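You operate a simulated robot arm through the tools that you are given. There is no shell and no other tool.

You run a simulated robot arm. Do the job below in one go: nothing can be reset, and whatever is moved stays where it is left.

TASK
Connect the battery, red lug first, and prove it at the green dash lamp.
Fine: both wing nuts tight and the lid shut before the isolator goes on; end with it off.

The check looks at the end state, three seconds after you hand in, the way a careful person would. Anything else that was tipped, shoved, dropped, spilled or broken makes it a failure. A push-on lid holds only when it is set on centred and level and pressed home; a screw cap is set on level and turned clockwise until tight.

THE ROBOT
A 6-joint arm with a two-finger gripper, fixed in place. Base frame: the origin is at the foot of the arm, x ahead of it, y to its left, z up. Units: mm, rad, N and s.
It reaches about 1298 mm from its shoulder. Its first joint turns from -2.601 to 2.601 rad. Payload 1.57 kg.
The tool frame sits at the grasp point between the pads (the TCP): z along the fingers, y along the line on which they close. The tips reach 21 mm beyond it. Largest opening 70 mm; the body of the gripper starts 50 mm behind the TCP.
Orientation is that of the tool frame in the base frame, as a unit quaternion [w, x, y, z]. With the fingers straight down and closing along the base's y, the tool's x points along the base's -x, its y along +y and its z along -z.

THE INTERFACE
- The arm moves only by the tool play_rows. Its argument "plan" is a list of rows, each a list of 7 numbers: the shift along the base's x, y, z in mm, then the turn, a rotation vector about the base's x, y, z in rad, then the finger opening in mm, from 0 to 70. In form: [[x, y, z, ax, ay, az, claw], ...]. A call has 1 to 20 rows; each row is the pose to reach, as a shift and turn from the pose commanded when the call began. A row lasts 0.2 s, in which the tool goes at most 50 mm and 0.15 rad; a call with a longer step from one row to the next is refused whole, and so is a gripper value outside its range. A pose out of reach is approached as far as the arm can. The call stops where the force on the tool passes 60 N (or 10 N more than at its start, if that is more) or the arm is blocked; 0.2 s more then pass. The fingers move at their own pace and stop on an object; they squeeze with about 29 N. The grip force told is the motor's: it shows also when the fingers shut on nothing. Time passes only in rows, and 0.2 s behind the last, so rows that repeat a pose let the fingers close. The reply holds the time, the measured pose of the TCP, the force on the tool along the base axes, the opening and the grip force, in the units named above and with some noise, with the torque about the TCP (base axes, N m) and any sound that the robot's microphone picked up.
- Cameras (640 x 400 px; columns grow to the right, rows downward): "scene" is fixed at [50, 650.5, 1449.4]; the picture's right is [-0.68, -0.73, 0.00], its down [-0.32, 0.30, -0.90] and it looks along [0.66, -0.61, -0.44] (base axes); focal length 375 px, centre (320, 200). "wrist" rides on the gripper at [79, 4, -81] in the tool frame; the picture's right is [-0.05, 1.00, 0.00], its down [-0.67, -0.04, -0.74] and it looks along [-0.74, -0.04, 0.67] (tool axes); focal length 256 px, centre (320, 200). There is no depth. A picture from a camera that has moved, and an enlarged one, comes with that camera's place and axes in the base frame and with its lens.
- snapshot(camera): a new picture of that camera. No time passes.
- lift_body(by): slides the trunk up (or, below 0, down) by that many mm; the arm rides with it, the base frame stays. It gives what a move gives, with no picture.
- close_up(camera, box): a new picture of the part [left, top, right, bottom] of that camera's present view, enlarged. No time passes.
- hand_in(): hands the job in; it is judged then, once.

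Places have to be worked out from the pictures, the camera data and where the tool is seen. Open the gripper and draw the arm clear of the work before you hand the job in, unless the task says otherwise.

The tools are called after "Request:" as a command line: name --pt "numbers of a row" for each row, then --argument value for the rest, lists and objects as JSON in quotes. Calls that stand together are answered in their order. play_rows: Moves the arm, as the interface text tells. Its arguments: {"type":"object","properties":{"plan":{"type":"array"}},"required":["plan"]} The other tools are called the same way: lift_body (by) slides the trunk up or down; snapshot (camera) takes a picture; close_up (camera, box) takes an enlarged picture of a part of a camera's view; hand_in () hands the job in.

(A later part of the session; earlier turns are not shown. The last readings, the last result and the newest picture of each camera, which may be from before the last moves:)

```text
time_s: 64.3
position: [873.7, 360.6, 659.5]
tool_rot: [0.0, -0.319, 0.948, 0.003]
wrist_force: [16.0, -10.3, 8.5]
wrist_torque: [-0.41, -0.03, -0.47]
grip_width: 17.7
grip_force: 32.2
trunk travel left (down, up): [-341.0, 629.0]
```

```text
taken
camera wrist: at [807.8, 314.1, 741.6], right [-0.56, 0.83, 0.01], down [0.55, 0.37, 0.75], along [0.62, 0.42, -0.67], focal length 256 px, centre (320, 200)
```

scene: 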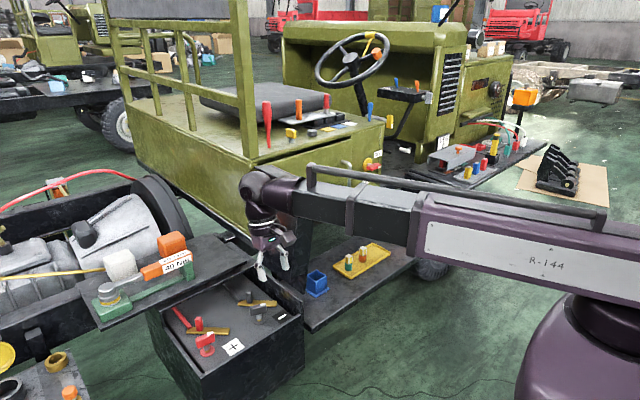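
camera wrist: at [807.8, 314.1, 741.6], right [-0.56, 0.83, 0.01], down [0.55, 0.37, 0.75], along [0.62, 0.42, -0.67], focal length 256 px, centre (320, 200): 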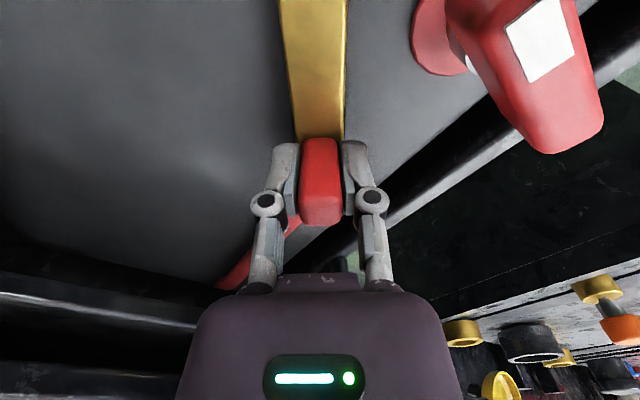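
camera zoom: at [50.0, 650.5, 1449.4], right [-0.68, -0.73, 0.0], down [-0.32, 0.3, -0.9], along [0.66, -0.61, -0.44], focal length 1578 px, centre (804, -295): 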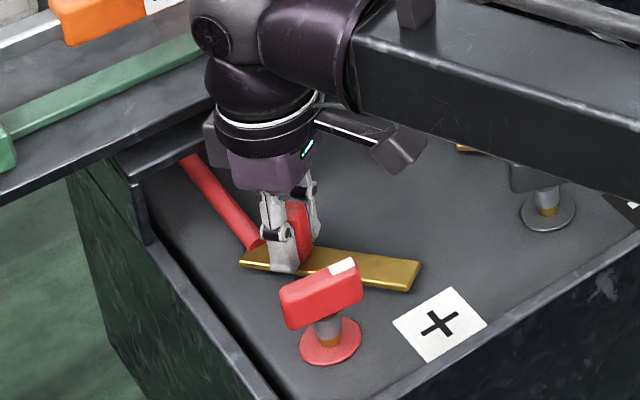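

The lug swivels just as expected about that pivot, with small forces. I continue the swing toward the post (another ~0.6 rad) in small rows.

Request:
play_rows --pt "-1.3 2.6 0 0 0 -0.12 0" --pt "-2.7 5.4 0 0 0 -0.24 0" --pt "-3.6 8.4 0 0 0 -0.36 0" --pt "-3.9 10.4 0 0 0 -0.44 0" --pt "-3.9 10.4 0 0 0 -0.44 0"

Request:
close_up --camera "scene" --box '[150, 270, 260, 365]'

Request:
snapshot --camera "wrist"

```text
time_s: 65.5
position: [868.6, 367.9, 659.5]
tool_rot: [0.0, -0.103, 0.995, 0.001]
wrist_force: [3.0, -18.4, -0.1]
wrist_torque: [-0.22, -0.79, -0.55]
grip_width: 17.8
grip_force: 31.9
trunk travel left (down, up): [-341.0, 629.0]
```

```text
4.21 times, centred on (205, 318) of scene
camera zoom: at [50.0, 650.5, 1449.4], right [-0.68, -0.73, 0.0], down [-0.32, 0.3, -0.9], along [0.66, -0.61, -0.44], focal length 1578 px, centre (804, -295)
```

zoom: 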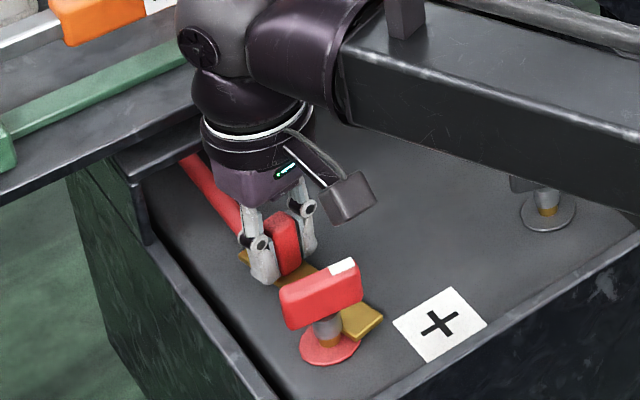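

```text
taken
camera wrist: at [790.3, 357.0, 741.8], right [-0.15, 0.99, 0.0], down [0.66, 0.1, 0.74], along [0.74, 0.12, -0.67], focal length 256 px, centre (320, 200)
```

wrist: 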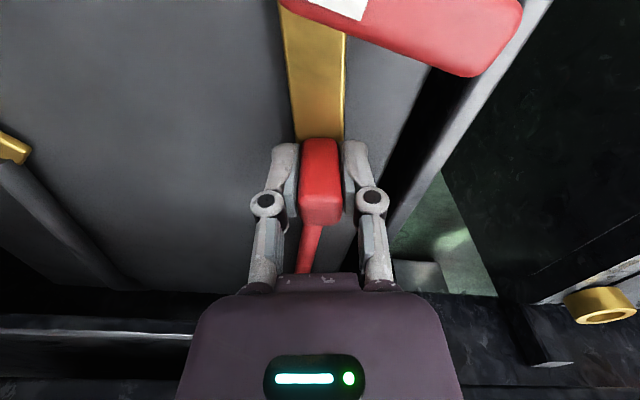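

From the two poses the pivot is at (893, 373), directly in line with the post, so the lug should end at yaw 0 with the block at (868, 373). I finish the swing gently.

Request:
play_rows --pt "0 1.5 0 0 0 -0.06 0" --pt "0 3 0 0 0 -0.12 0" --pt "0 4.5 0 0 0 -0.18 0" --pt "0 5.2 0 0 0 -0.206 0" --pt "0 5.2 0 0 0 -0.206 0"

Request:
close_up --camera "scene" --box '[150, 270, 260, 365]'

Request:
snapshot --camera "wrist"

```text
time_s: 66.7
position: [868.4, 374.8, 660.2]
tool_rot: [0.0, -0.002, 1.0, 0.003]
wrist_force: [1.9, -17.8, -0.1]
wrist_torque: [-0.36, 0.75, -0.11]
grip_width: 17.8
grip_force: 32.0
trunk travel left (down, up): [-341.0, 629.0]
```

```text
4.21 times, centred on (205, 318) of scene
camera zoom: at [50.0, 650.5, 1449.4], right [-0.68, -0.73, 0.0], down [-0.32, 0.3, -0.9], along [0.66, -0.61, -0.44], focal length 1578 px, centre (804, -295)
```

zoom: 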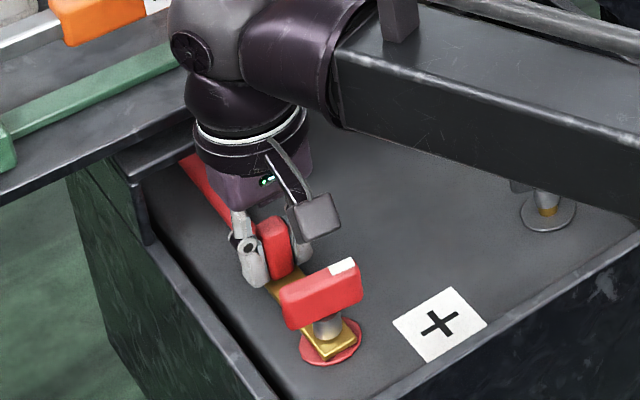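

```text
taken
camera wrist: at [788.9, 378.2, 741.7], right [0.05, 1.0, 0.01], down [0.67, -0.04, 0.74], along [0.74, -0.03, -0.67], focal length 256 px, centre (320, 200)
```

wrist: 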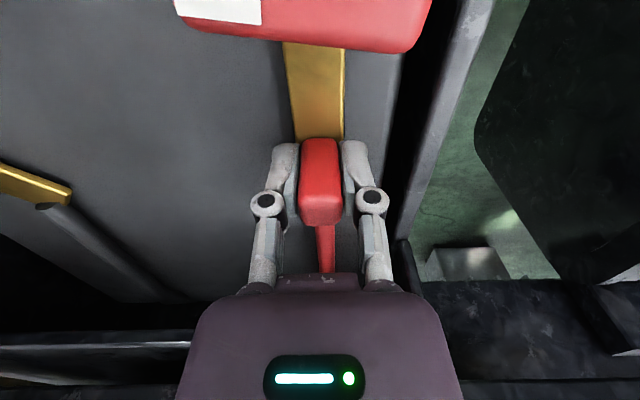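

The lug is under the nut, over the red disc. I zoom in to check it is centred on the stud.

Request:
close_up --camera "scene" --box '[190, 320, 250, 365]'

Request:
close_up --camera "wrist" --box '[220, 0, 440, 150]'

```text
8.89 times, centred on (220, 342) of scene
camera zoom: at [50.0, 650.5, 1449.4], right [-0.68, -0.73, 0.0], down [-0.32, 0.3, -0.9], along [0.66, -0.61, -0.44], focal length 3331 px, centre (1209, -1067)
```

zoom: 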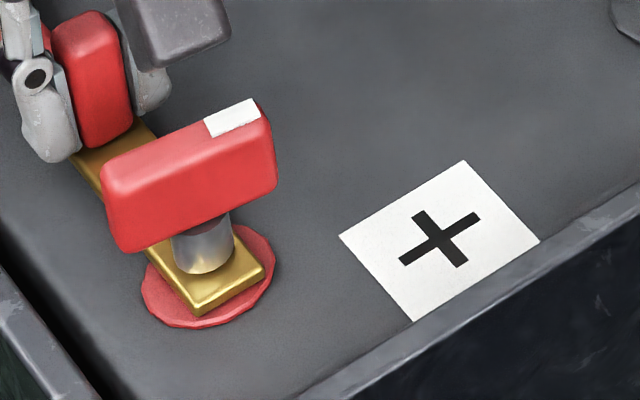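

```text
2.67 times, centred on (330, 75) of wrist
camera zoom: at [788.9, 378.2, 741.7], right [0.05, 1.0, 0.01], down [0.67, -0.04, 0.74], along [0.74, -0.03, -0.67], focal length 683 px, centre (293, 533)
```

zoom: 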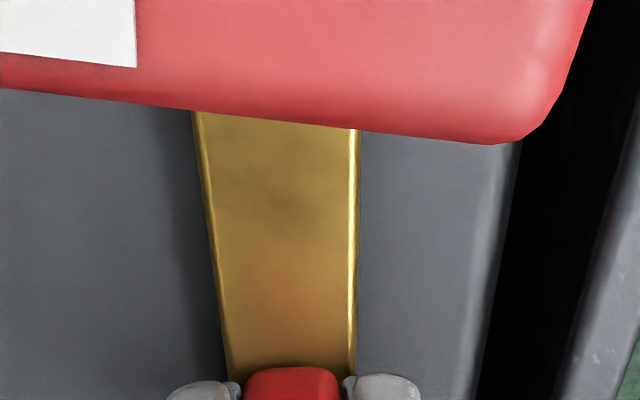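

The lug sits centred on the disc with the stud collar through it. I open, rise 60 mm clear, and check that the lug stays put.

Request:
play_rows --pt "0 -1.5 0 0 0 0 22" --pt "0 -1.5 0 0 0 0 45" --pt "0 -1.5 0 0 0 0 45"

Request:
lift_body --by 65

Request:
snapshot --camera "wrist"

Request:
close_up --camera "scene" --box '[170, 290, 260, 365]'

```text
time_s: 67.5
position: [868.6, 375.6, 659.0]
tool_rot: [0.0, -0.002, 1.0, 0.003]
wrist_force: [-0.2, 0.4, 0.0]
wrist_torque: [-0.02, 0.02, -0.03]
grip_width: 45.0
grip_force: 0.0
trunk travel left (down, up): [-341.0, 629.0]
```

```text
time_s: 68.5
position: [867.6, 374.4, 724.6]
tool_rot: [0.0, -0.003, 1.0, 0.002]
wrist_force: [-0.2, -0.1, 0.2]
wrist_torque: [0.02, 0.03, -0.03]
grip_width: 44.7
grip_force: 0.0
trunk travel left (down, up): [-406.0, 564.0]
```

```text
taken
camera wrist: at [788.3, 378.0, 806.4], right [0.05, 1.0, 0.01], down [0.67, -0.04, 0.74], along [0.74, -0.03, -0.67], focal length 256 px, centre (320, 200)
```

wrist: 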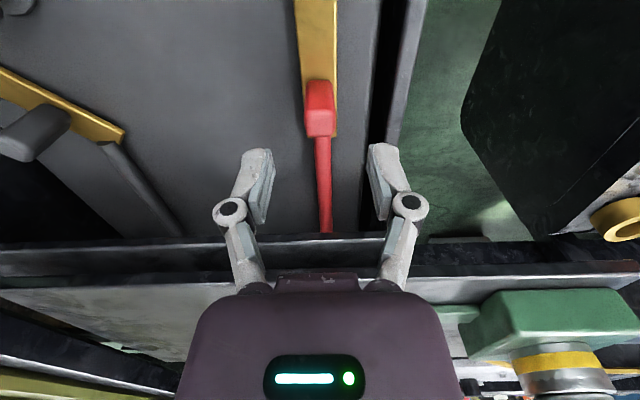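

```text
5.33 times, centred on (215, 328) of scene
camera zoom: at [50.0, 650.5, 1449.4], right [-0.68, -0.73, 0.0], down [-0.32, 0.3, -0.9], along [0.66, -0.61, -0.44], focal length 1999 px, centre (880, -480)
```

zoom: 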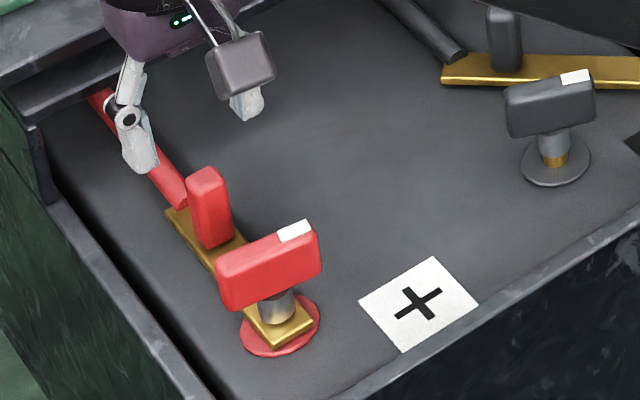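

The red lug holds its place. I move over the red wing nut, yawing the fingers ~1.42 rad so they close across its thin side, staying at z≈724.

Request:
play_rows --pt "-8 0 0 0 0 0.142 60" --pt "-16 0 0 0 0 0.284 60" --pt "-24 0 0 0 0 0.426 60" --pt "-32 0 0 0 0 0.568 60" --pt "-40 0 0 0 0 0.71 60" --pt "-48 0 0 0 0 0.852 60" --pt "-56 -1 0 0 0 0.994 60" --pt "-64 -1 0 0 0 1.136 60" --pt "-70 -2 0 0 0 1.278 60" --pt "-70 -2 0 0 0 1.42 60"

Request:
snapshot --camera "wrist"

Request:
close_up --camera "scene" --box '[170, 290, 260, 365]'

```text
time_s: 70.7
position: [799.5, 373.4, 724.9]
tool_rot: [-0.001, -0.655, 0.756, 0.002]
wrist_force: [0.8, -0.3, 0.4]
wrist_torque: [0.02, 0.0, 0.04]
grip_width: 60.0
grip_force: 0.1
trunk travel left (down, up): [-406.0, 564.0]
```

```text
taken
camera wrist: at [782.7, 294.5, 806.5], right [-0.98, 0.2, 0.01], down [0.13, 0.65, 0.74], along [0.14, 0.73, -0.67], focal length 256 px, centre (320, 200)
```

wrist: 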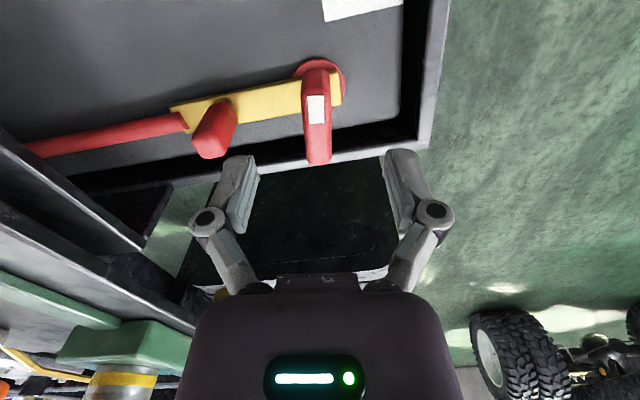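

```text
5.33 times, centred on (215, 328) of scene
camera zoom: at [50.0, 650.5, 1449.4], right [-0.68, -0.73, 0.0], down [-0.32, 0.3, -0.9], along [0.66, -0.61, -0.44], focal length 1999 px, centre (880, -480)
```

zoom: 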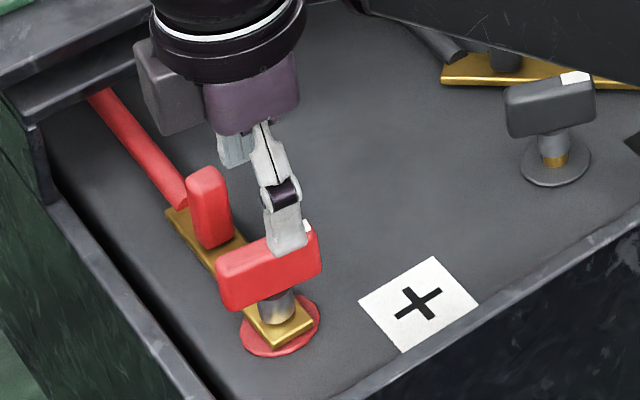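

The wing is aligned with the tool and centred between the fingers. I lower 64 mm to straddle it and check.

Request:
lift_body --by -64

Request:
snapshot --camera "wrist"

Request:
close_up --camera "scene" --box '[170, 290, 260, 365]'

```text
time_s: 71.7
position: [797.6, 372.0, 660.5]
tool_rot: [-0.002, -0.653, 0.757, 0.002]
wrist_force: [-0.9, 0.3, 0.1]
wrist_torque: [-0.03, -0.01, -0.01]
grip_width: 60.0
grip_force: 0.0
trunk travel left (down, up): [-342.0, 628.0]
```

```text
taken
camera wrist: at [782.6, 294.4, 742.6], right [-0.98, 0.2, 0.01], down [0.14, 0.65, 0.74], along [0.14, 0.73, -0.67], focal length 256 px, centre (320, 200)
```

wrist: 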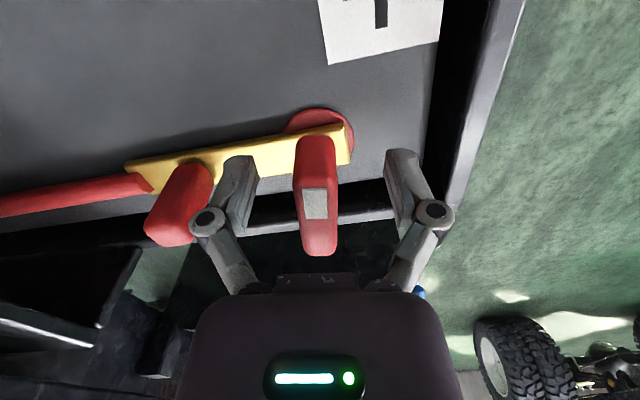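

```text
5.33 times, centred on (215, 328) of scene
camera zoom: at [50.0, 650.5, 1449.4], right [-0.68, -0.73, 0.0], down [-0.32, 0.3, -0.9], along [0.66, -0.61, -0.44], focal length 1999 px, centre (880, -480)
```

zoom: 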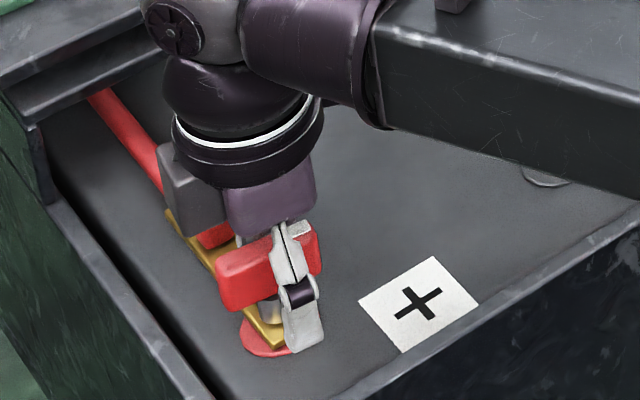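

Fingers straddle the wing. I close on it.

Request:
play_rows --pt "0 0 0 0 0 0 30" --pt "0 0 0 0 0 0 10" --pt "0 0 0 0 0 0 0" --pt "0 0 0 0 0 0 0"

```text
time_s: 72.7
position: [800.1, 372.7, 660.1]
tool_rot: [-0.001, -0.653, 0.757, 0.001]
wrist_force: [13.1, 0.5, 7.3]
wrist_torque: [-0.28, -0.22, -0.08]
grip_width: 17.8
grip_force: 32.1
trunk travel left (down, up): [-342.0, 628.0]
```

Held at 17.8 mm. I start turning clockwise (negative yaw) by 0.45 rad, watching the torque about z.

Request:
play_rows --pt "1 0 0 0 0 -0.1 0" --pt "1.5 0 0 0 0 -0.2 0" --pt "1.5 0 0 0 0 -0.3 0" --pt "1.5 0 0 0 0 -0.45 0"

Request:
close_up --camera "scene" --box '[170, 290, 260, 365]'

```text
time_s: 73.7
position: [799.5, 372.3, 660.6]
tool_rot: [-0.002, -0.467, 0.884, 0.002]
wrist_force: [-7.4, -7.9, -4.4]
wrist_torque: [0.45, -0.17, 0.04]
grip_width: 17.9
grip_force: 32.5
trunk travel left (down, up): [-342.0, 628.0]
```

```text
5.33 times, centred on (215, 328) of scene
camera zoom: at [50.0, 650.5, 1449.4], right [-0.68, -0.73, 0.0], down [-0.32, 0.3, -0.9], along [0.66, -0.61, -0.44], focal length 1999 px, centre (880, -480)
```

zoom: 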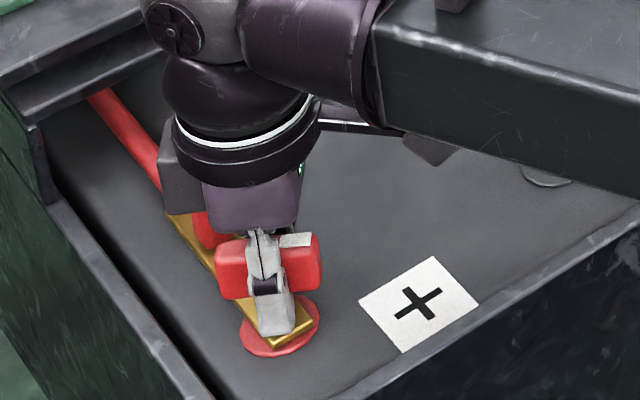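

The nut turns freely with the hand. I continue clockwise, monitoring torque.

Request:
play_rows --pt "0 0 0 0 0 -0.13 0" --pt "0 0 0 0 0 -0.26 0" --pt "0 0 0 0 0 -0.39 0" --pt "0 0 0 0 0 -0.52 0" --pt "0 0 0 0 0 -0.65 0"

Request:
play_rows --pt "0 0 0 0 0 -0.13 0" --pt "0 0 0 0 0 -0.26 0" --pt "0 0 0 0 0 -0.39 0" --pt "0 0 0 0 0 -0.52 0" --pt "0 0 0 0 0 -0.65 0"

Request:
close_up --camera "scene" --box '[170, 290, 260, 365]'

```text
time_s: 74.9
position: [800.2, 374.3, 660.2]
tool_rot: [-0.001, -0.16, 0.987, 0.003]
wrist_force: [-19.8, 12.0, -5.7]
wrist_torque: [0.21, 0.68, 0.09]
grip_width: 17.7
grip_force: 31.8
trunk travel left (down, up): [-342.0, 628.0]
```

```text
time_s: 76.1
position: [800.1, 374.5, 661.4]
tool_rot: [0.001, 0.163, 0.987, 0.004]
wrist_force: [-14.2, 23.8, 0.0]
wrist_torque: [0.32, 0.17, 0.08]
grip_width: 18.1
grip_force: 31.9
trunk travel left (down, up): [-342.0, 628.0]
```

```text
5.33 times, centred on (215, 328) of scene
camera zoom: at [50.0, 650.5, 1449.4], right [-0.68, -0.73, 0.0], down [-0.32, 0.3, -0.9], along [0.66, -0.61, -0.44], focal length 1999 px, centre (880, -480)
```

zoom: 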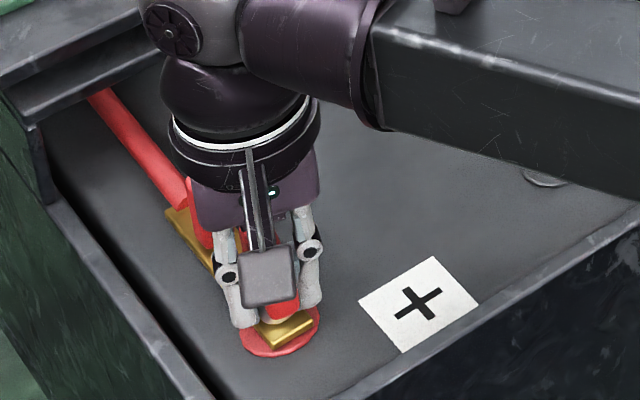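

No resistance yet after ~100°. I correct 2 mm toward the nut's centre and continue clockwise.

Request:
play_rows --pt "-0.5 1 0 0 0 -0.13 0" --pt "-1 2 0 0 0 -0.26 0" --pt "-1 2 0 0 0 -0.39 0" --pt "-1 2 0 0 0 -0.52 0" --pt "-1 2 0 0 0 -0.65 0"

Request:
play_rows --pt "0 0 0 0 0 -0.13 0" --pt "0 0 0 0 0 -0.26 0" --pt "0 0 0 0 0 -0.39 0" --pt "0 0 0 0 0 -0.52 0"

Request:
close_up --camera "scene" --box '[170, 290, 260, 365]'

```text
time_s: 77.3
position: [799.2, 375.5, 659.9]
tool_rot: [0.004, 0.47, 0.883, 0.004]
wrist_force: [12.7, 12.2, 11.1]
wrist_torque: [0.75, 0.14, 0.03]
grip_width: 17.8
grip_force: 32.7
trunk travel left (down, up): [-342.0, 628.0]
```

```text
time_s: 78.3
position: [799.5, 375.1, 660.3]
tool_rot: [0.002, 0.681, 0.732, 0.002]
wrist_force: [13.1, 16.7, 12.0]
wrist_torque: [0.05, -0.27, 0.08]
grip_width: 17.7
grip_force: 32.4
trunk travel left (down, up): [-342.0, 628.0]
```

```text
5.33 times, centred on (215, 328) of scene
camera zoom: at [50.0, 650.5, 1449.4], right [-0.68, -0.73, 0.0], down [-0.32, 0.3, -0.9], along [0.66, -0.61, -0.44], focal length 1999 px, centre (880, -480)
```

zoom: 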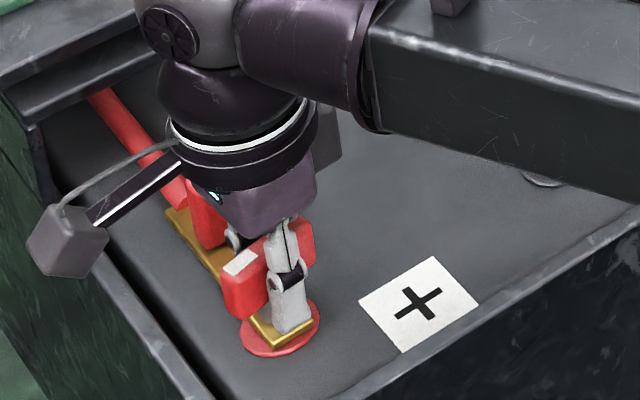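

About 167° turned with no resistance. I continue another ~1.1 rad as long as the wrist allows.

Request:
play_rows --pt "0 0 0 0 0 -0.14 0" --pt "0 0 0 0 0 -0.28 0" --pt "0 0 0 0 0 -0.42 0" --pt "0 0 0 0 0 -0.56 0"

Request:
play_rows --pt "0 0 0 0 0 -0.14 0" --pt "0 0 0 0 0 -0.28 0" --pt "0 0 0 0 0 -0.42 0" --pt "0 0 0 0 0 -0.56 0"

Request:
close_up --camera "scene" --box '[170, 290, 260, 365]'

```text
time_s: 79.3
position: [799.9, 373.0, 659.7]
tool_rot: [0.003, 0.857, 0.516, 0.001]
wrist_force: [16.5, 4.8, -1.2]
wrist_torque: [-0.41, -0.16, 1.19]
grip_width: 25.2
grip_force: 32.2
trunk travel left (down, up): [-342.0, 628.0]
```

```text
time_s: 80.3
position: [796.3, 365.1, 660.7]
tool_rot: [0.001, 0.957, 0.289, -0.005]
wrist_force: [-35.0, -7.4, -10.9]
wrist_torque: [0.11, 0.4, 0.84]
grip_width: 37.3
grip_force: 32.5
out of reach, approached as far as the arm can: row 4
trunk travel left (down, up): [-342.0, 628.0]
```

```text
5.33 times, centred on (215, 328) of scene
camera zoom: at [50.0, 650.5, 1449.4], right [-0.68, -0.73, 0.0], down [-0.32, 0.3, -0.9], along [0.66, -0.61, -0.44], focal length 1999 px, centre (880, -480)
```

zoom: 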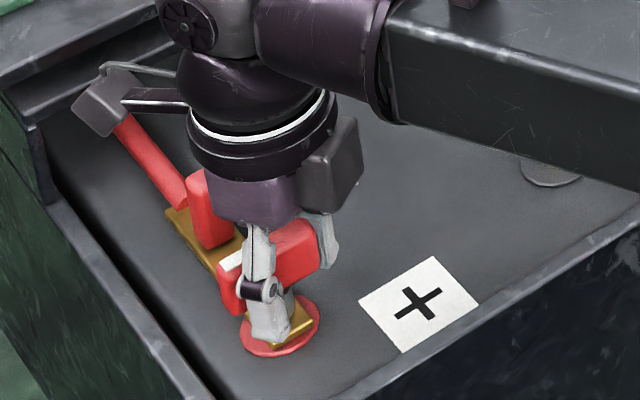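

The torque rose to ~1.2 N·m and the fingers began to slip around the wing, so the nut hit its end after about 180°. I open, rotate back to line up with the wing, and regrip to confirm it is tight.

Request:
play_rows --pt "0 0 0 0 0 0.05 50" --pt "0 0 0 0 0 0.1 60" --pt "1 3 0 0 0 0.2 60" --pt "2 6 0 0 0 0.32 60" --pt "3 8 0 0 0 0.44 60" --pt "3 9 0 0 0 0.56 60" --pt "3 9 0 0 0 0.7 60" --pt "3 9 0 0 0 0.84 60"

Request:
snapshot --camera "wrist"

Request:
close_up --camera "scene" --box '[170, 290, 260, 365]'

```text
time_s: 82.1
position: [805.0, 374.9, 660.1]
tool_rot: [0.001, 0.756, 0.655, 0.002]
wrist_force: [-0.7, 0.3, -0.7]
wrist_torque: [0.01, -0.01, -0.01]
grip_width: 59.7
grip_force: 0.0
trunk travel left (down, up): [-342.0, 628.0]
```

```text
taken
camera wrist: at [820.3, 453.4, 742.5], right [0.98, -0.2, 0.0], down [-0.13, -0.65, 0.74], along [-0.14, -0.73, -0.67], focal length 256 px, centre (320, 200)
```

wrist: 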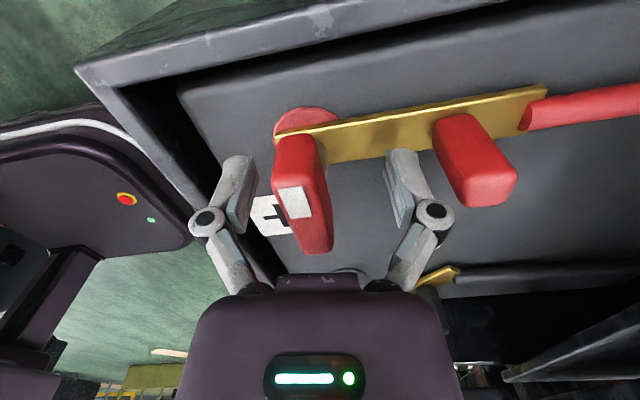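

```text
5.33 times, centred on (215, 328) of scene
camera zoom: at [50.0, 650.5, 1449.4], right [-0.68, -0.73, 0.0], down [-0.32, 0.3, -0.9], along [0.66, -0.61, -0.44], focal length 1999 px, centre (880, -480)
```

zoom: 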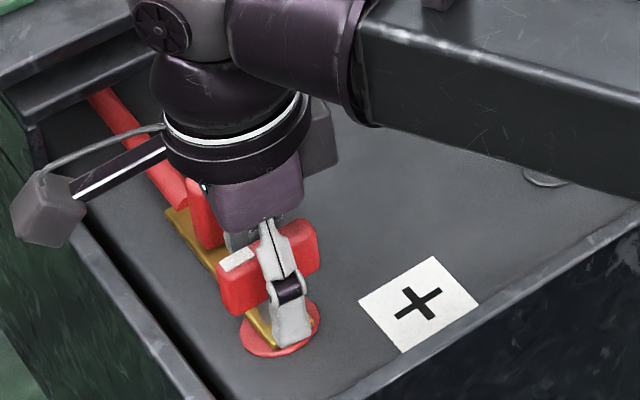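

The wing's axis now corresponds to a tool yaw of about −1.47. I rotate to that, centre on it, close and apply a firm clockwise twist to confirm.

Request:
play_rows --pt "-2 0 0 0 0 0.12 60" --pt "-5 0 0 0 0 0.23 60" --pt "-5 0 0 0 0 0.23 30" --pt "-5 0 0 0 0 0.23 10" --pt "-5 0 0 0 0 0.23 0" --pt "-5 0 0 0 0 0.23 0"

Request:
play_rows --pt "0 0 0 0 0 -0.05 0" --pt "0 0 0 0 0 -0.1 0" --pt "0 0 0 0 0 -0.15 0"

Request:
play_rows --pt "0 0 0 0 0 -0.05 0" --pt "0 0 0 0 0 -0.1 0"

```text
time_s: 83.5
position: [801.0, 375.2, 660.9]
tool_rot: [0.001, 0.677, 0.736, -0.001]
wrist_force: [-13.8, -3.1, -1.6]
wrist_torque: [0.06, 0.37, 0.2]
grip_width: 17.7
grip_force: 32.3
trunk travel left (down, up): [-342.0, 628.0]
```

```text
time_s: 84.3
position: [800.3, 374.7, 660.4]
tool_rot: [0.002, 0.73, 0.684, 0.0]
wrist_force: [-19.2, -6.4, -4.3]
wrist_torque: [-0.05, 0.34, 0.18]
grip_width: 18.0
grip_force: 31.9
trunk travel left (down, up): [-342.0, 628.0]
```

```text
time_s: 84.9
position: [800.9, 375.4, 660.6]
tool_rot: [0.002, 0.763, 0.647, 0.0]
wrist_force: [-23.6, -9.6, -5.7]
wrist_torque: [0.32, 0.1, 0.71]
grip_width: 18.1
grip_force: 32.4
trunk travel left (down, up): [-342.0, 628.0]
```

Torque is now climbing (0.71 N·m) at yaw ≈ −1.74, i.e. 180° from the start. I twist slightly further to seat it, hold, and then open without rotating back.

Request:
play_rows --pt "0 0 0 0 0 -0.04 0" --pt "0 0 0 0 0 -0.08 0" --pt "0 0 0 0 0 -0.08 0" --pt "0 0 0 0 0 -0.08 0"

```text
time_s: 85.9
position: [799.4, 374.7, 660.8]
tool_rot: [0.002, 0.788, 0.616, 0.0]
wrist_force: [-16.0, -5.8, -1.4]
wrist_torque: [-0.41, 0.17, 0.56]
grip_width: 19.5
grip_force: 32.0
trunk travel left (down, up): [-342.0, 628.0]
```

The wing no longer turns (fingers start slipping at the same angle), so it is against its end. I open without rotating, rise, and inspect.

Request:
play_rows --pt "0 0 0 0 0 0 30" --pt "0 0 0 0 0 0 60" --pt "0 0 0 0 0 0 60"

Request:
lift_body --by 70

Request:
snapshot --camera "wrist"

Request:
close_up --camera "scene" --box '[170, 290, 260, 365]'

```text
time_s: 86.7
position: [800.1, 375.2, 660.6]
tool_rot: [0.001, 0.788, 0.616, 0.001]
wrist_force: [-0.4, -0.5, -0.1]
wrist_torque: [-0.02, 0.03, 0.0]
grip_width: 60.1
grip_force: 0.1
trunk travel left (down, up): [-342.0, 628.0]
```

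```text
time_s: 87.8
position: [800.6, 375.3, 730.4]
tool_rot: [0.001, 0.788, 0.615, 0.0]
wrist_force: [0.4, 0.1, 0.0]
wrist_torque: [0.01, -0.02, 0.03]
grip_width: 60.0
grip_force: 0.0
trunk travel left (down, up): [-412.0, 558.0]
```

```text
taken
camera wrist: at [823.3, 451.2, 812.4], right [0.96, -0.29, 0.0], down [-0.2, -0.64, 0.74], along [-0.22, -0.71, -0.67], focal length 256 px, centre (320, 200)
```

wrist: 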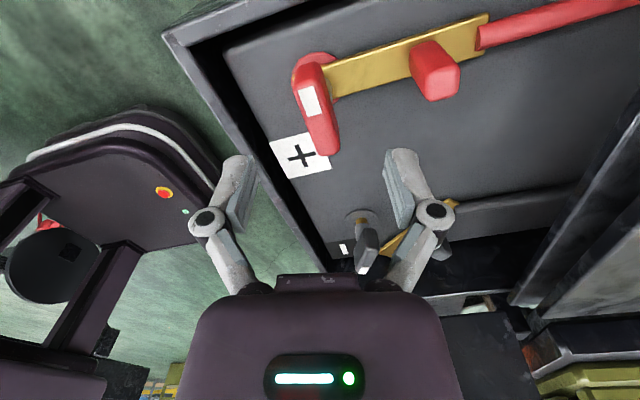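

```text
5.33 times, centred on (215, 328) of scene
camera zoom: at [50.0, 650.5, 1449.4], right [-0.68, -0.73, 0.0], down [-0.32, 0.3, -0.9], along [0.66, -0.61, -0.44], focal length 1999 px, centre (880, -480)
```

zoom: 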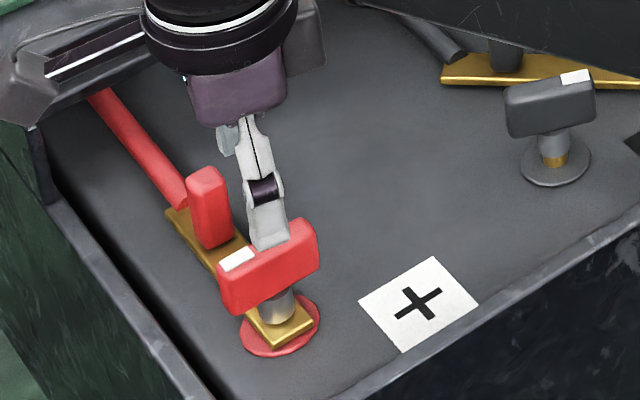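

The wing has made exactly half a turn and the lug is clamped. Before the black side I need the arm link's width relative to the open lid, since the link will pass close to the lid's front skirt; I look at that.

Request:
close_up --camera "scene" --box '[200, 180, 440, 330]'

Request:
snapshot --camera "scene"

```text
2.67 times, centred on (320, 255) of scene
camera zoom: at [50.0, 650.5, 1449.4], right [-0.68, -0.73, 0.0], down [-0.32, 0.3, -0.9], along [0.66, -0.61, -0.44], focal length 999 px, centre (320, 53)
```

zoom: 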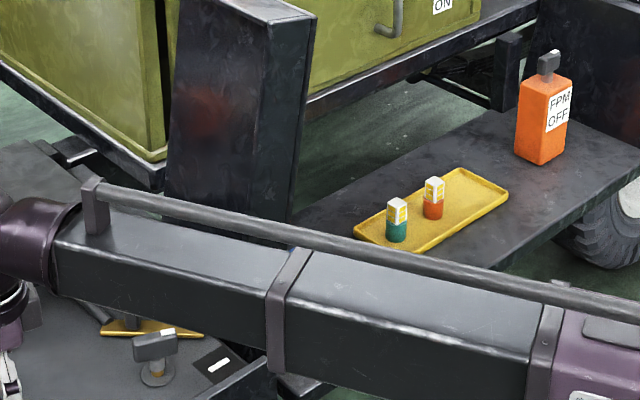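

```text
taken
```

scene: 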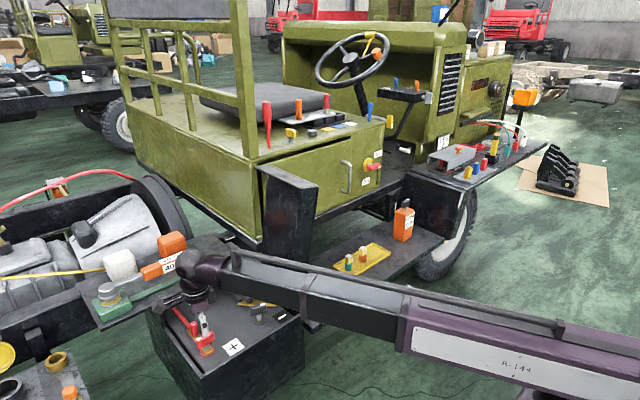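

The link (≈53 mm wide) would come within millimetres of the lid skirt if I worked on the black lug with the tool upright, so I'll lean the wrist away from the lid. First I yaw to −0.76 (fingers closing along the black lug) and then tilt 0.4 rad about the closing axis, here at a safe height.

Request:
play_rows --pt "0 -5 0 0 0 0.14 60" --pt "0 -10 0 0 0 0.28 60" --pt "0 -15 0 0 0 0.42 60" --pt "0 -20 0 0 0 0.56 60" --pt "0 -25 0 0 0 0.7 60" --pt "0 -30 0 0 0 0.84 60" --pt "0 -35 0 0 0 0.98 60" --pt "0 -40 0 0 0 1.055 60"

Request:
lift_body --by 30

Request:
play_rows --pt "5 -10 1 -0.069 -0.0725 0 60" --pt "10 -20 4 -0.138 -0.145 0 60" --pt "15 -30 8.5 -0.207 -0.2175 0 60" --pt "20 -40 15 -0.276 -0.29 0 60" --pt "20 -50 15 -0.276 -0.29 0 60"

Request:
snapshot --camera "wrist"

Request:
snapshot --camera "scene"

```text
time_s: 89.6
position: [800.0, 335.6, 730.5]
tool_rot: [0.001, 0.37, 0.929, 0.001]
wrist_force: [-0.1, 0.7, 0.7]
wrist_torque: [0.02, -0.02, 0.0]
grip_width: 59.7
grip_force: 0.2
trunk travel left (down, up): [-412.0, 558.0]
```

```text
time_s: 90.4
position: [800.5, 335.7, 759.8]
tool_rot: [0.0, 0.371, 0.929, 0.001]
wrist_force: [-1.0, -1.1, 0.1]
wrist_torque: [0.01, 0.03, -0.02]
grip_width: 60.1
grip_force: 0.0
trunk travel left (down, up): [-442.0, 528.0]
```

```text
time_s: 91.6
position: [820.6, 283.7, 775.3]
tool_rot: [0.186, 0.363, 0.91, -0.073]
wrist_force: [0.7, 0.3, 0.0]
wrist_torque: [0.02, 0.01, -0.02]
grip_width: 59.9
grip_force: 0.0
trunk travel left (down, up): [-442.0, 528.0]
```

```text
taken
camera wrist: at [746.5, 359.4, 819.9], right [0.72, 0.69, 0.02], down [0.21, -0.25, 0.95], along [0.66, -0.68, -0.32], focal length 256 px, centre (320, 200)
```

wrist: 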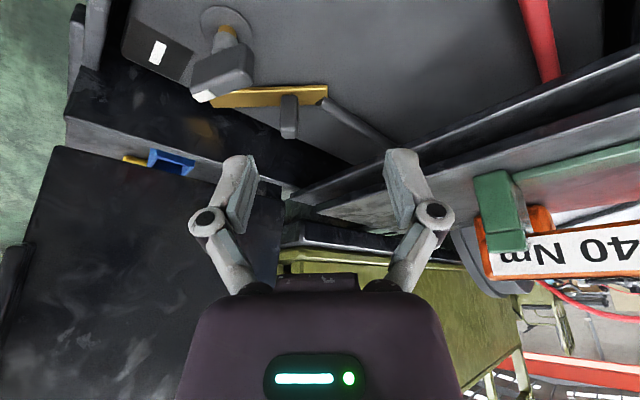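

```text
taken
```

scene: 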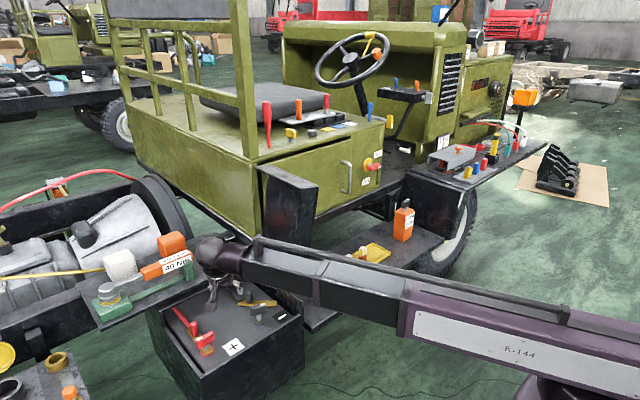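

In this tilted view the black lug is horizontal, with its block at about (877, 182), z 630–672. I move above it with a 36 mm opening, then look before lowering.

Request:
play_rows --pt "14 -25 0 0 0 0 50" --pt "28 -50 0 0 0 0 40" --pt "42 -76 0 0 0 0 36" --pt "56 -102 0 0 0 0 36" --pt "56 -102 0 0 0 0 36"

Request:
lift_body --by -50

Request:
snapshot --camera "wrist"

Request:
close_up --camera "scene" --box '[170, 230, 330, 350]'

```text
time_s: 92.8
position: [874.3, 182.4, 775.3]
tool_rot: [0.186, 0.362, 0.91, -0.073]
wrist_force: [0.1, -0.1, 0.5]
wrist_torque: [-0.01, -0.02, 0.02]
grip_width: 36.0
grip_force: 0.1
trunk travel left (down, up): [-442.0, 528.0]
```

```text
time_s: 93.7
position: [875.4, 182.5, 725.7]
tool_rot: [0.186, 0.364, 0.91, -0.072]
wrist_force: [0.2, 0.3, 1.2]
wrist_torque: [-0.01, -0.01, -0.01]
grip_width: 35.9
grip_force: 0.1
trunk travel left (down, up): [-392.0, 578.0]
```

```text
taken
camera wrist: at [800.7, 257.7, 769.9], right [0.72, 0.69, 0.02], down [0.21, -0.25, 0.95], along [0.66, -0.68, -0.32], focal length 256 px, centre (320, 200)
```

wrist: 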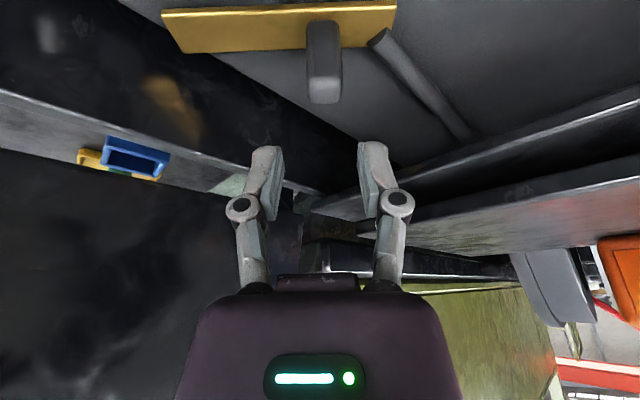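

```text
3.33 times, centred on (250, 290) of scene
camera zoom: at [50.0, 650.5, 1449.4], right [-0.68, -0.73, 0.0], down [-0.32, 0.3, -0.9], along [0.66, -0.61, -0.44], focal length 1249 px, centre (553, -100)
```

zoom: 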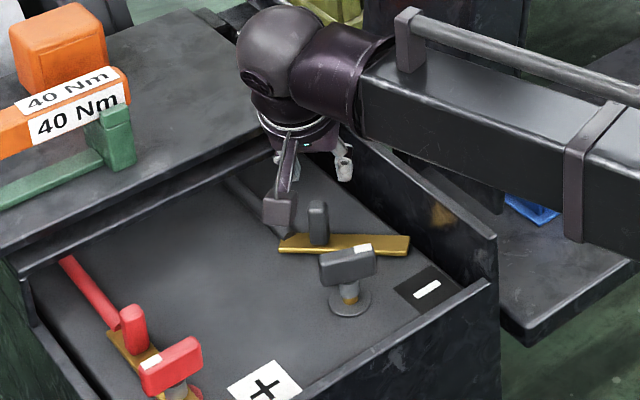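

The block is centred between the fingers along the closing axis; I nudge 2.5 mm toward it along the finger width and lower 55 mm (tips ≈ 648).

Request:
play_rows --pt "2.5 -2.5 0 0 0 0 36" --pt "2.5 -2.5 0 0 0 0 36"

Request:
lift_body --by -55

Request:
snapshot --camera "wrist"

Request:
close_up --camera "scene" --box '[190, 250, 310, 340]'

```text
time_s: 94.3
position: [877.5, 179.4, 725.1]
tool_rot: [0.185, 0.364, 0.91, -0.072]
wrist_force: [-0.7, 0.1, -0.2]
wrist_torque: [0.01, 0.0, -0.01]
grip_width: 35.9
grip_force: 0.1
trunk travel left (down, up): [-392.0, 578.0]
```

```text
time_s: 95.2
position: [877.1, 179.2, 669.5]
tool_rot: [0.186, 0.363, 0.91, -0.072]
wrist_force: [-0.2, -0.2, 0.2]
wrist_torque: [0.01, 0.02, 0.03]
grip_width: 36.1
grip_force: 0.0
trunk travel left (down, up): [-337.0, 633.0]
```

```text
taken
camera wrist: at [803.3, 254.2, 714.9], right [0.72, 0.69, 0.02], down [0.21, -0.25, 0.95], along [0.66, -0.68, -0.32], focal length 256 px, centre (320, 200)
```

wrist: 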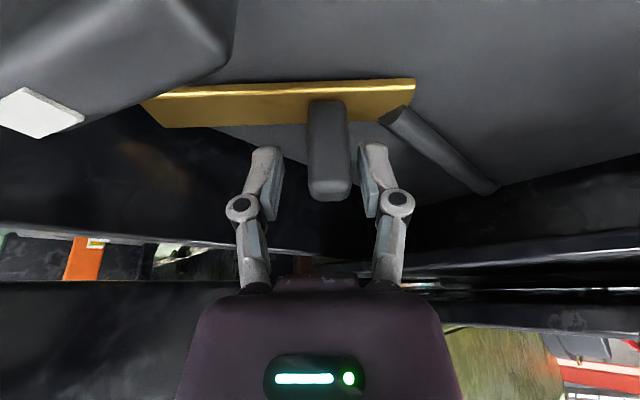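

```text
4.44 times, centred on (250, 295) of scene
camera zoom: at [50.0, 650.5, 1449.4], right [-0.68, -0.73, 0.0], down [-0.32, 0.3, -0.9], along [0.66, -0.61, -0.44], focal length 1666 px, centre (631, -222)
```

zoom: 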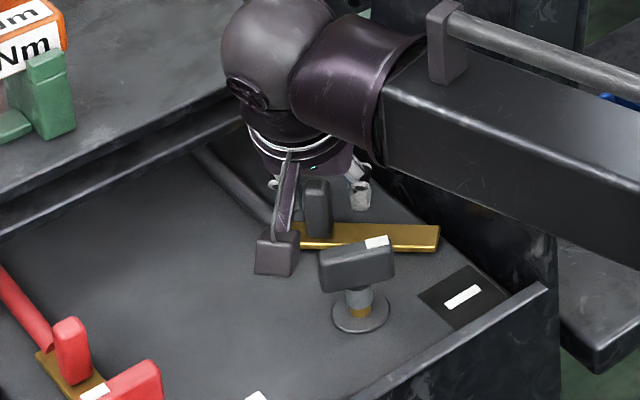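

The block stands between the pads (≈3 mm off-centre along the closing axis). I shift by 2 mm and close.

Request:
play_rows --pt "1.4 1.5 0 0 0 0 36" --pt "1.4 1.5 0 0 0 0 20" --pt "1.4 1.5 0 0 0 0 5" --pt "1.4 1.5 0 0 0 0 0" --pt "1.4 1.5 0 0 0 0 0"

Request:
snapshot --camera "wrist"

```text
time_s: 96.5
position: [879.3, 182.3, 670.0]
tool_rot: [0.187, 0.363, 0.91, -0.071]
wrist_force: [18.2, 17.5, 10.8]
wrist_torque: [0.61, 0.07, -0.13]
grip_width: 18.0
grip_force: 31.6
trunk travel left (down, up): [-337.0, 633.0]
```

```text
taken
camera wrist: at [805.4, 257.3, 714.8], right [0.72, 0.69, 0.03], down [0.21, -0.25, 0.95], along [0.66, -0.68, -0.32], focal length 256 px, centre (320, 200)
```

wrist: 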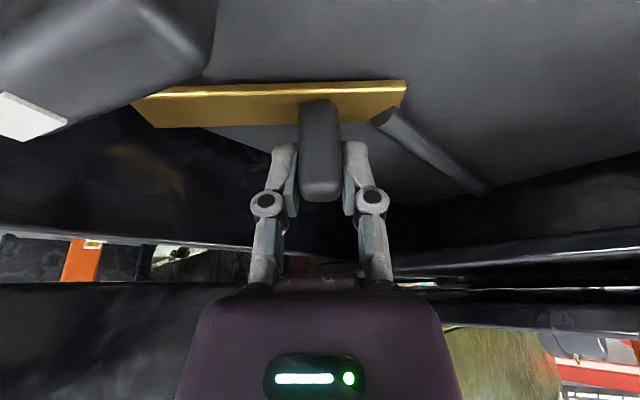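

Gripped (18 mm). I swing the black lug the same way as the red, −0.2 rad first about its pivot near (893, 203), and check forces.

Request:
play_rows --pt "-1 1.2 0 0 0 -0.07 0" --pt "-2.2 2.4 0 0 0 -0.14 0" --pt "-3.4 3.6 0 0 0 -0.2 0" --pt "-3.4 3.6 0 0 0 -0.2 0"

Request:
close_up --camera "scene" --box '[190, 250, 310, 340]'

```text
time_s: 97.5
position: [876.0, 185.1, 669.7]
tool_rot: [0.18, 0.452, 0.869, -0.09]
wrist_force: [18.7, 17.7, 11.0]
wrist_torque: [0.75, -0.22, -0.05]
grip_width: 18.0
grip_force: 32.4
trunk travel left (down, up): [-337.0, 633.0]
```

```text
4.44 times, centred on (250, 295) of scene
camera zoom: at [50.0, 650.5, 1449.4], right [-0.68, -0.73, 0.0], down [-0.32, 0.3, -0.9], along [0.66, -0.61, -0.44], focal length 1666 px, centre (631, -222)
```

zoom: 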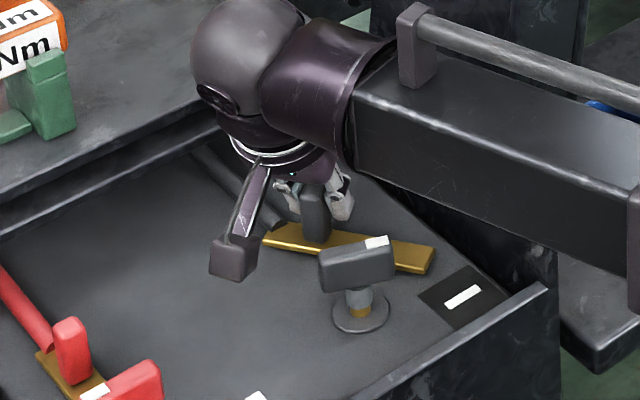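

The lug follows. I continue the swing to ~−0.6 total.

Request:
play_rows --pt "-0.8 2.4 0 0 0 -0.1 0" --pt "-2.2 4.8 0 0 0 -0.2 0" --pt "-3.6 7.0 0 0 0 -0.3 0" --pt "-4.7 9.3 0 0 0 -0.4 0" --pt "-4.7 9.3 0 0 0 -0.4 0"

Request:
close_up --camera "scene" --box '[190, 250, 310, 340]'

Request:
snapshot --camera "wrist"

```text
time_s: 98.7
position: [870.3, 194.5, 670.0]
tool_rot: [0.156, 0.617, 0.761, -0.124]
wrist_force: [13.7, 9.4, 6.0]
wrist_torque: [-0.2, -0.48, 0.04]
grip_width: 17.9
grip_force: 32.1
trunk travel left (down, up): [-337.0, 633.0]
```

```text
4.44 times, centred on (250, 295) of scene
camera zoom: at [50.0, 650.5, 1449.4], right [-0.68, -0.73, 0.0], down [-0.32, 0.3, -0.9], along [0.66, -0.61, -0.44], focal length 1666 px, centre (631, -222)
```

zoom: 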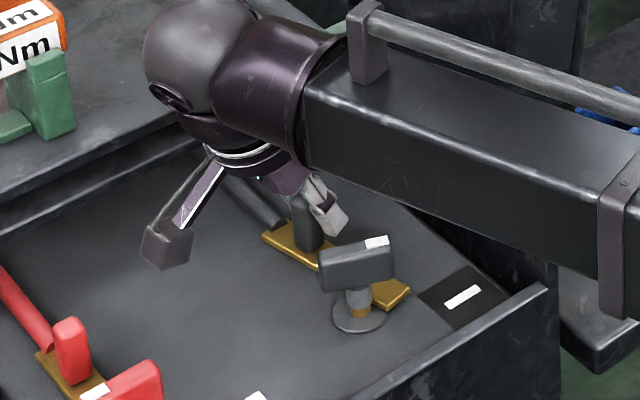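

```text
taken
camera wrist: at [851.5, 297.6, 714.6], right [0.99, 0.16, 0.02], down [0.03, -0.32, 0.95], along [0.16, -0.93, -0.32], focal length 256 px, centre (320, 200)
```

wrist: 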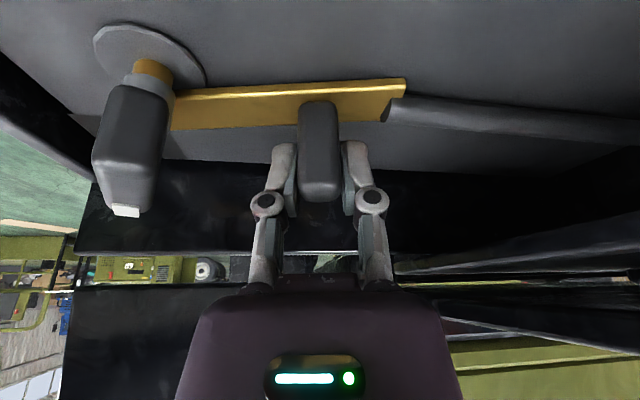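

Nearly there. The pivot solves to (894, 203); the remaining turn is −0.21 rad, which I now do gently.

Request:
play_rows --pt "0 1.9 0 0 0 -0.07 0" --pt "-0.2 3.8 0 0 0 -0.14 0" --pt "-0.5 5.6 0 0 0 -0.209 0" --pt "-0.5 5.6 0 0 0 -0.209 0"

Request:
close_up --camera "scene" --box '[215, 270, 295, 330]'

Request:
snapshot --camera "wrist"

```text
time_s: 99.7
position: [867.9, 199.3, 671.6]
tool_rot: [0.141, 0.693, 0.693, -0.141]
wrist_force: [-8.6, 3.9, -5.0]
wrist_torque: [-0.02, 0.17, 0.11]
grip_width: 17.9
grip_force: 32.1
trunk travel left (down, up): [-337.0, 633.0]
```

```text
6.67 times, centred on (255, 300) of scene
camera zoom: at [50.0, 650.5, 1449.4], right [-0.68, -0.73, 0.0], down [-0.32, 0.3, -0.9], along [0.66, -0.61, -0.44], focal length 2498 px, centre (753, -467)
```

zoom: 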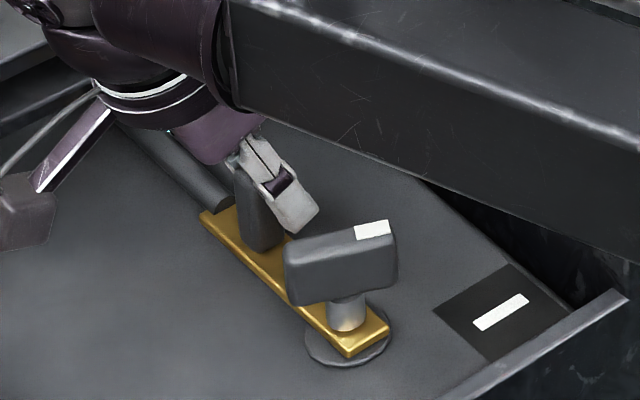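

```text
taken
camera wrist: at [872.1, 304.0, 714.7], right [1.0, -0.05, 0.02], down [-0.04, -0.32, 0.95], along [-0.04, -0.95, -0.32], focal length 256 px, centre (320, 200)
```

wrist: 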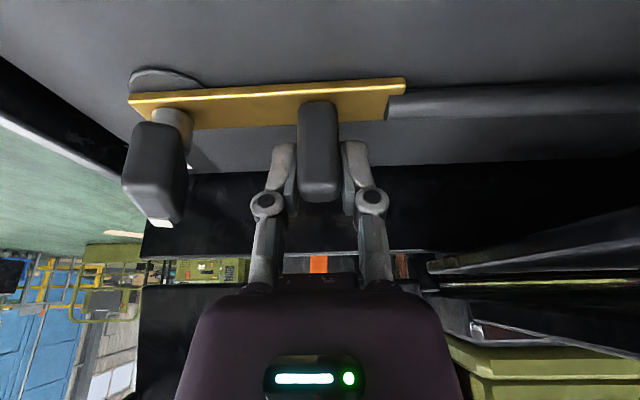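

The black lug lies centred under its nut. I open (36 mm) and rise 70 mm.

Request:
play_rows --pt "0 0 0 0 0 0 30" --pt "0 0 0 0 0 0 38" --pt "0 0 0 0 0 0 38"

Request:
lift_body --by 75

Request:
close_up --camera "scene" --box '[190, 250, 310, 340]'

Request:
snapshot --camera "wrist"

```text
time_s: 100.5
position: [869.5, 200.0, 670.2]
tool_rot: [0.142, 0.692, 0.694, -0.139]
wrist_force: [-0.4, -0.5, -0.5]
wrist_torque: [-0.02, 0.02, -0.01]
grip_width: 37.7
grip_force: 0.0
trunk travel left (down, up): [-337.0, 633.0]
```

```text
time_s: 101.6
position: [870.4, 200.6, 746.3]
tool_rot: [0.142, 0.692, 0.693, -0.14]
wrist_force: [-0.1, -1.0, 0.5]
wrist_torque: [0.01, 0.0, -0.01]
grip_width: 37.8
grip_force: 0.1
trunk travel left (down, up): [-412.0, 558.0]
```

```text
4.44 times, centred on (250, 295) of scene
camera zoom: at [50.0, 650.5, 1449.4], right [-0.68, -0.73, 0.0], down [-0.32, 0.3, -0.9], along [0.66, -0.61, -0.44], focal length 1666 px, centre (631, -222)
```

zoom: 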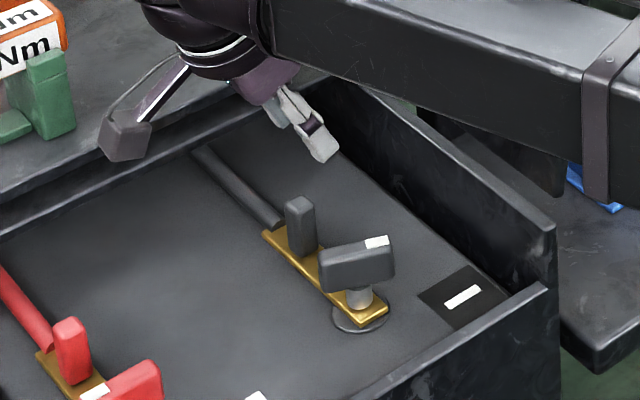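

```text
taken
camera wrist: at [873.3, 303.8, 789.8], right [1.0, -0.05, 0.02], down [-0.04, -0.32, 0.95], along [-0.04, -0.95, -0.32], focal length 256 px, centre (320, 200)
```

wrist: 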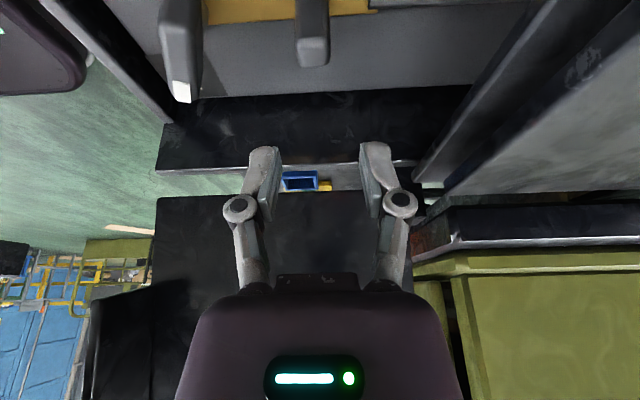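

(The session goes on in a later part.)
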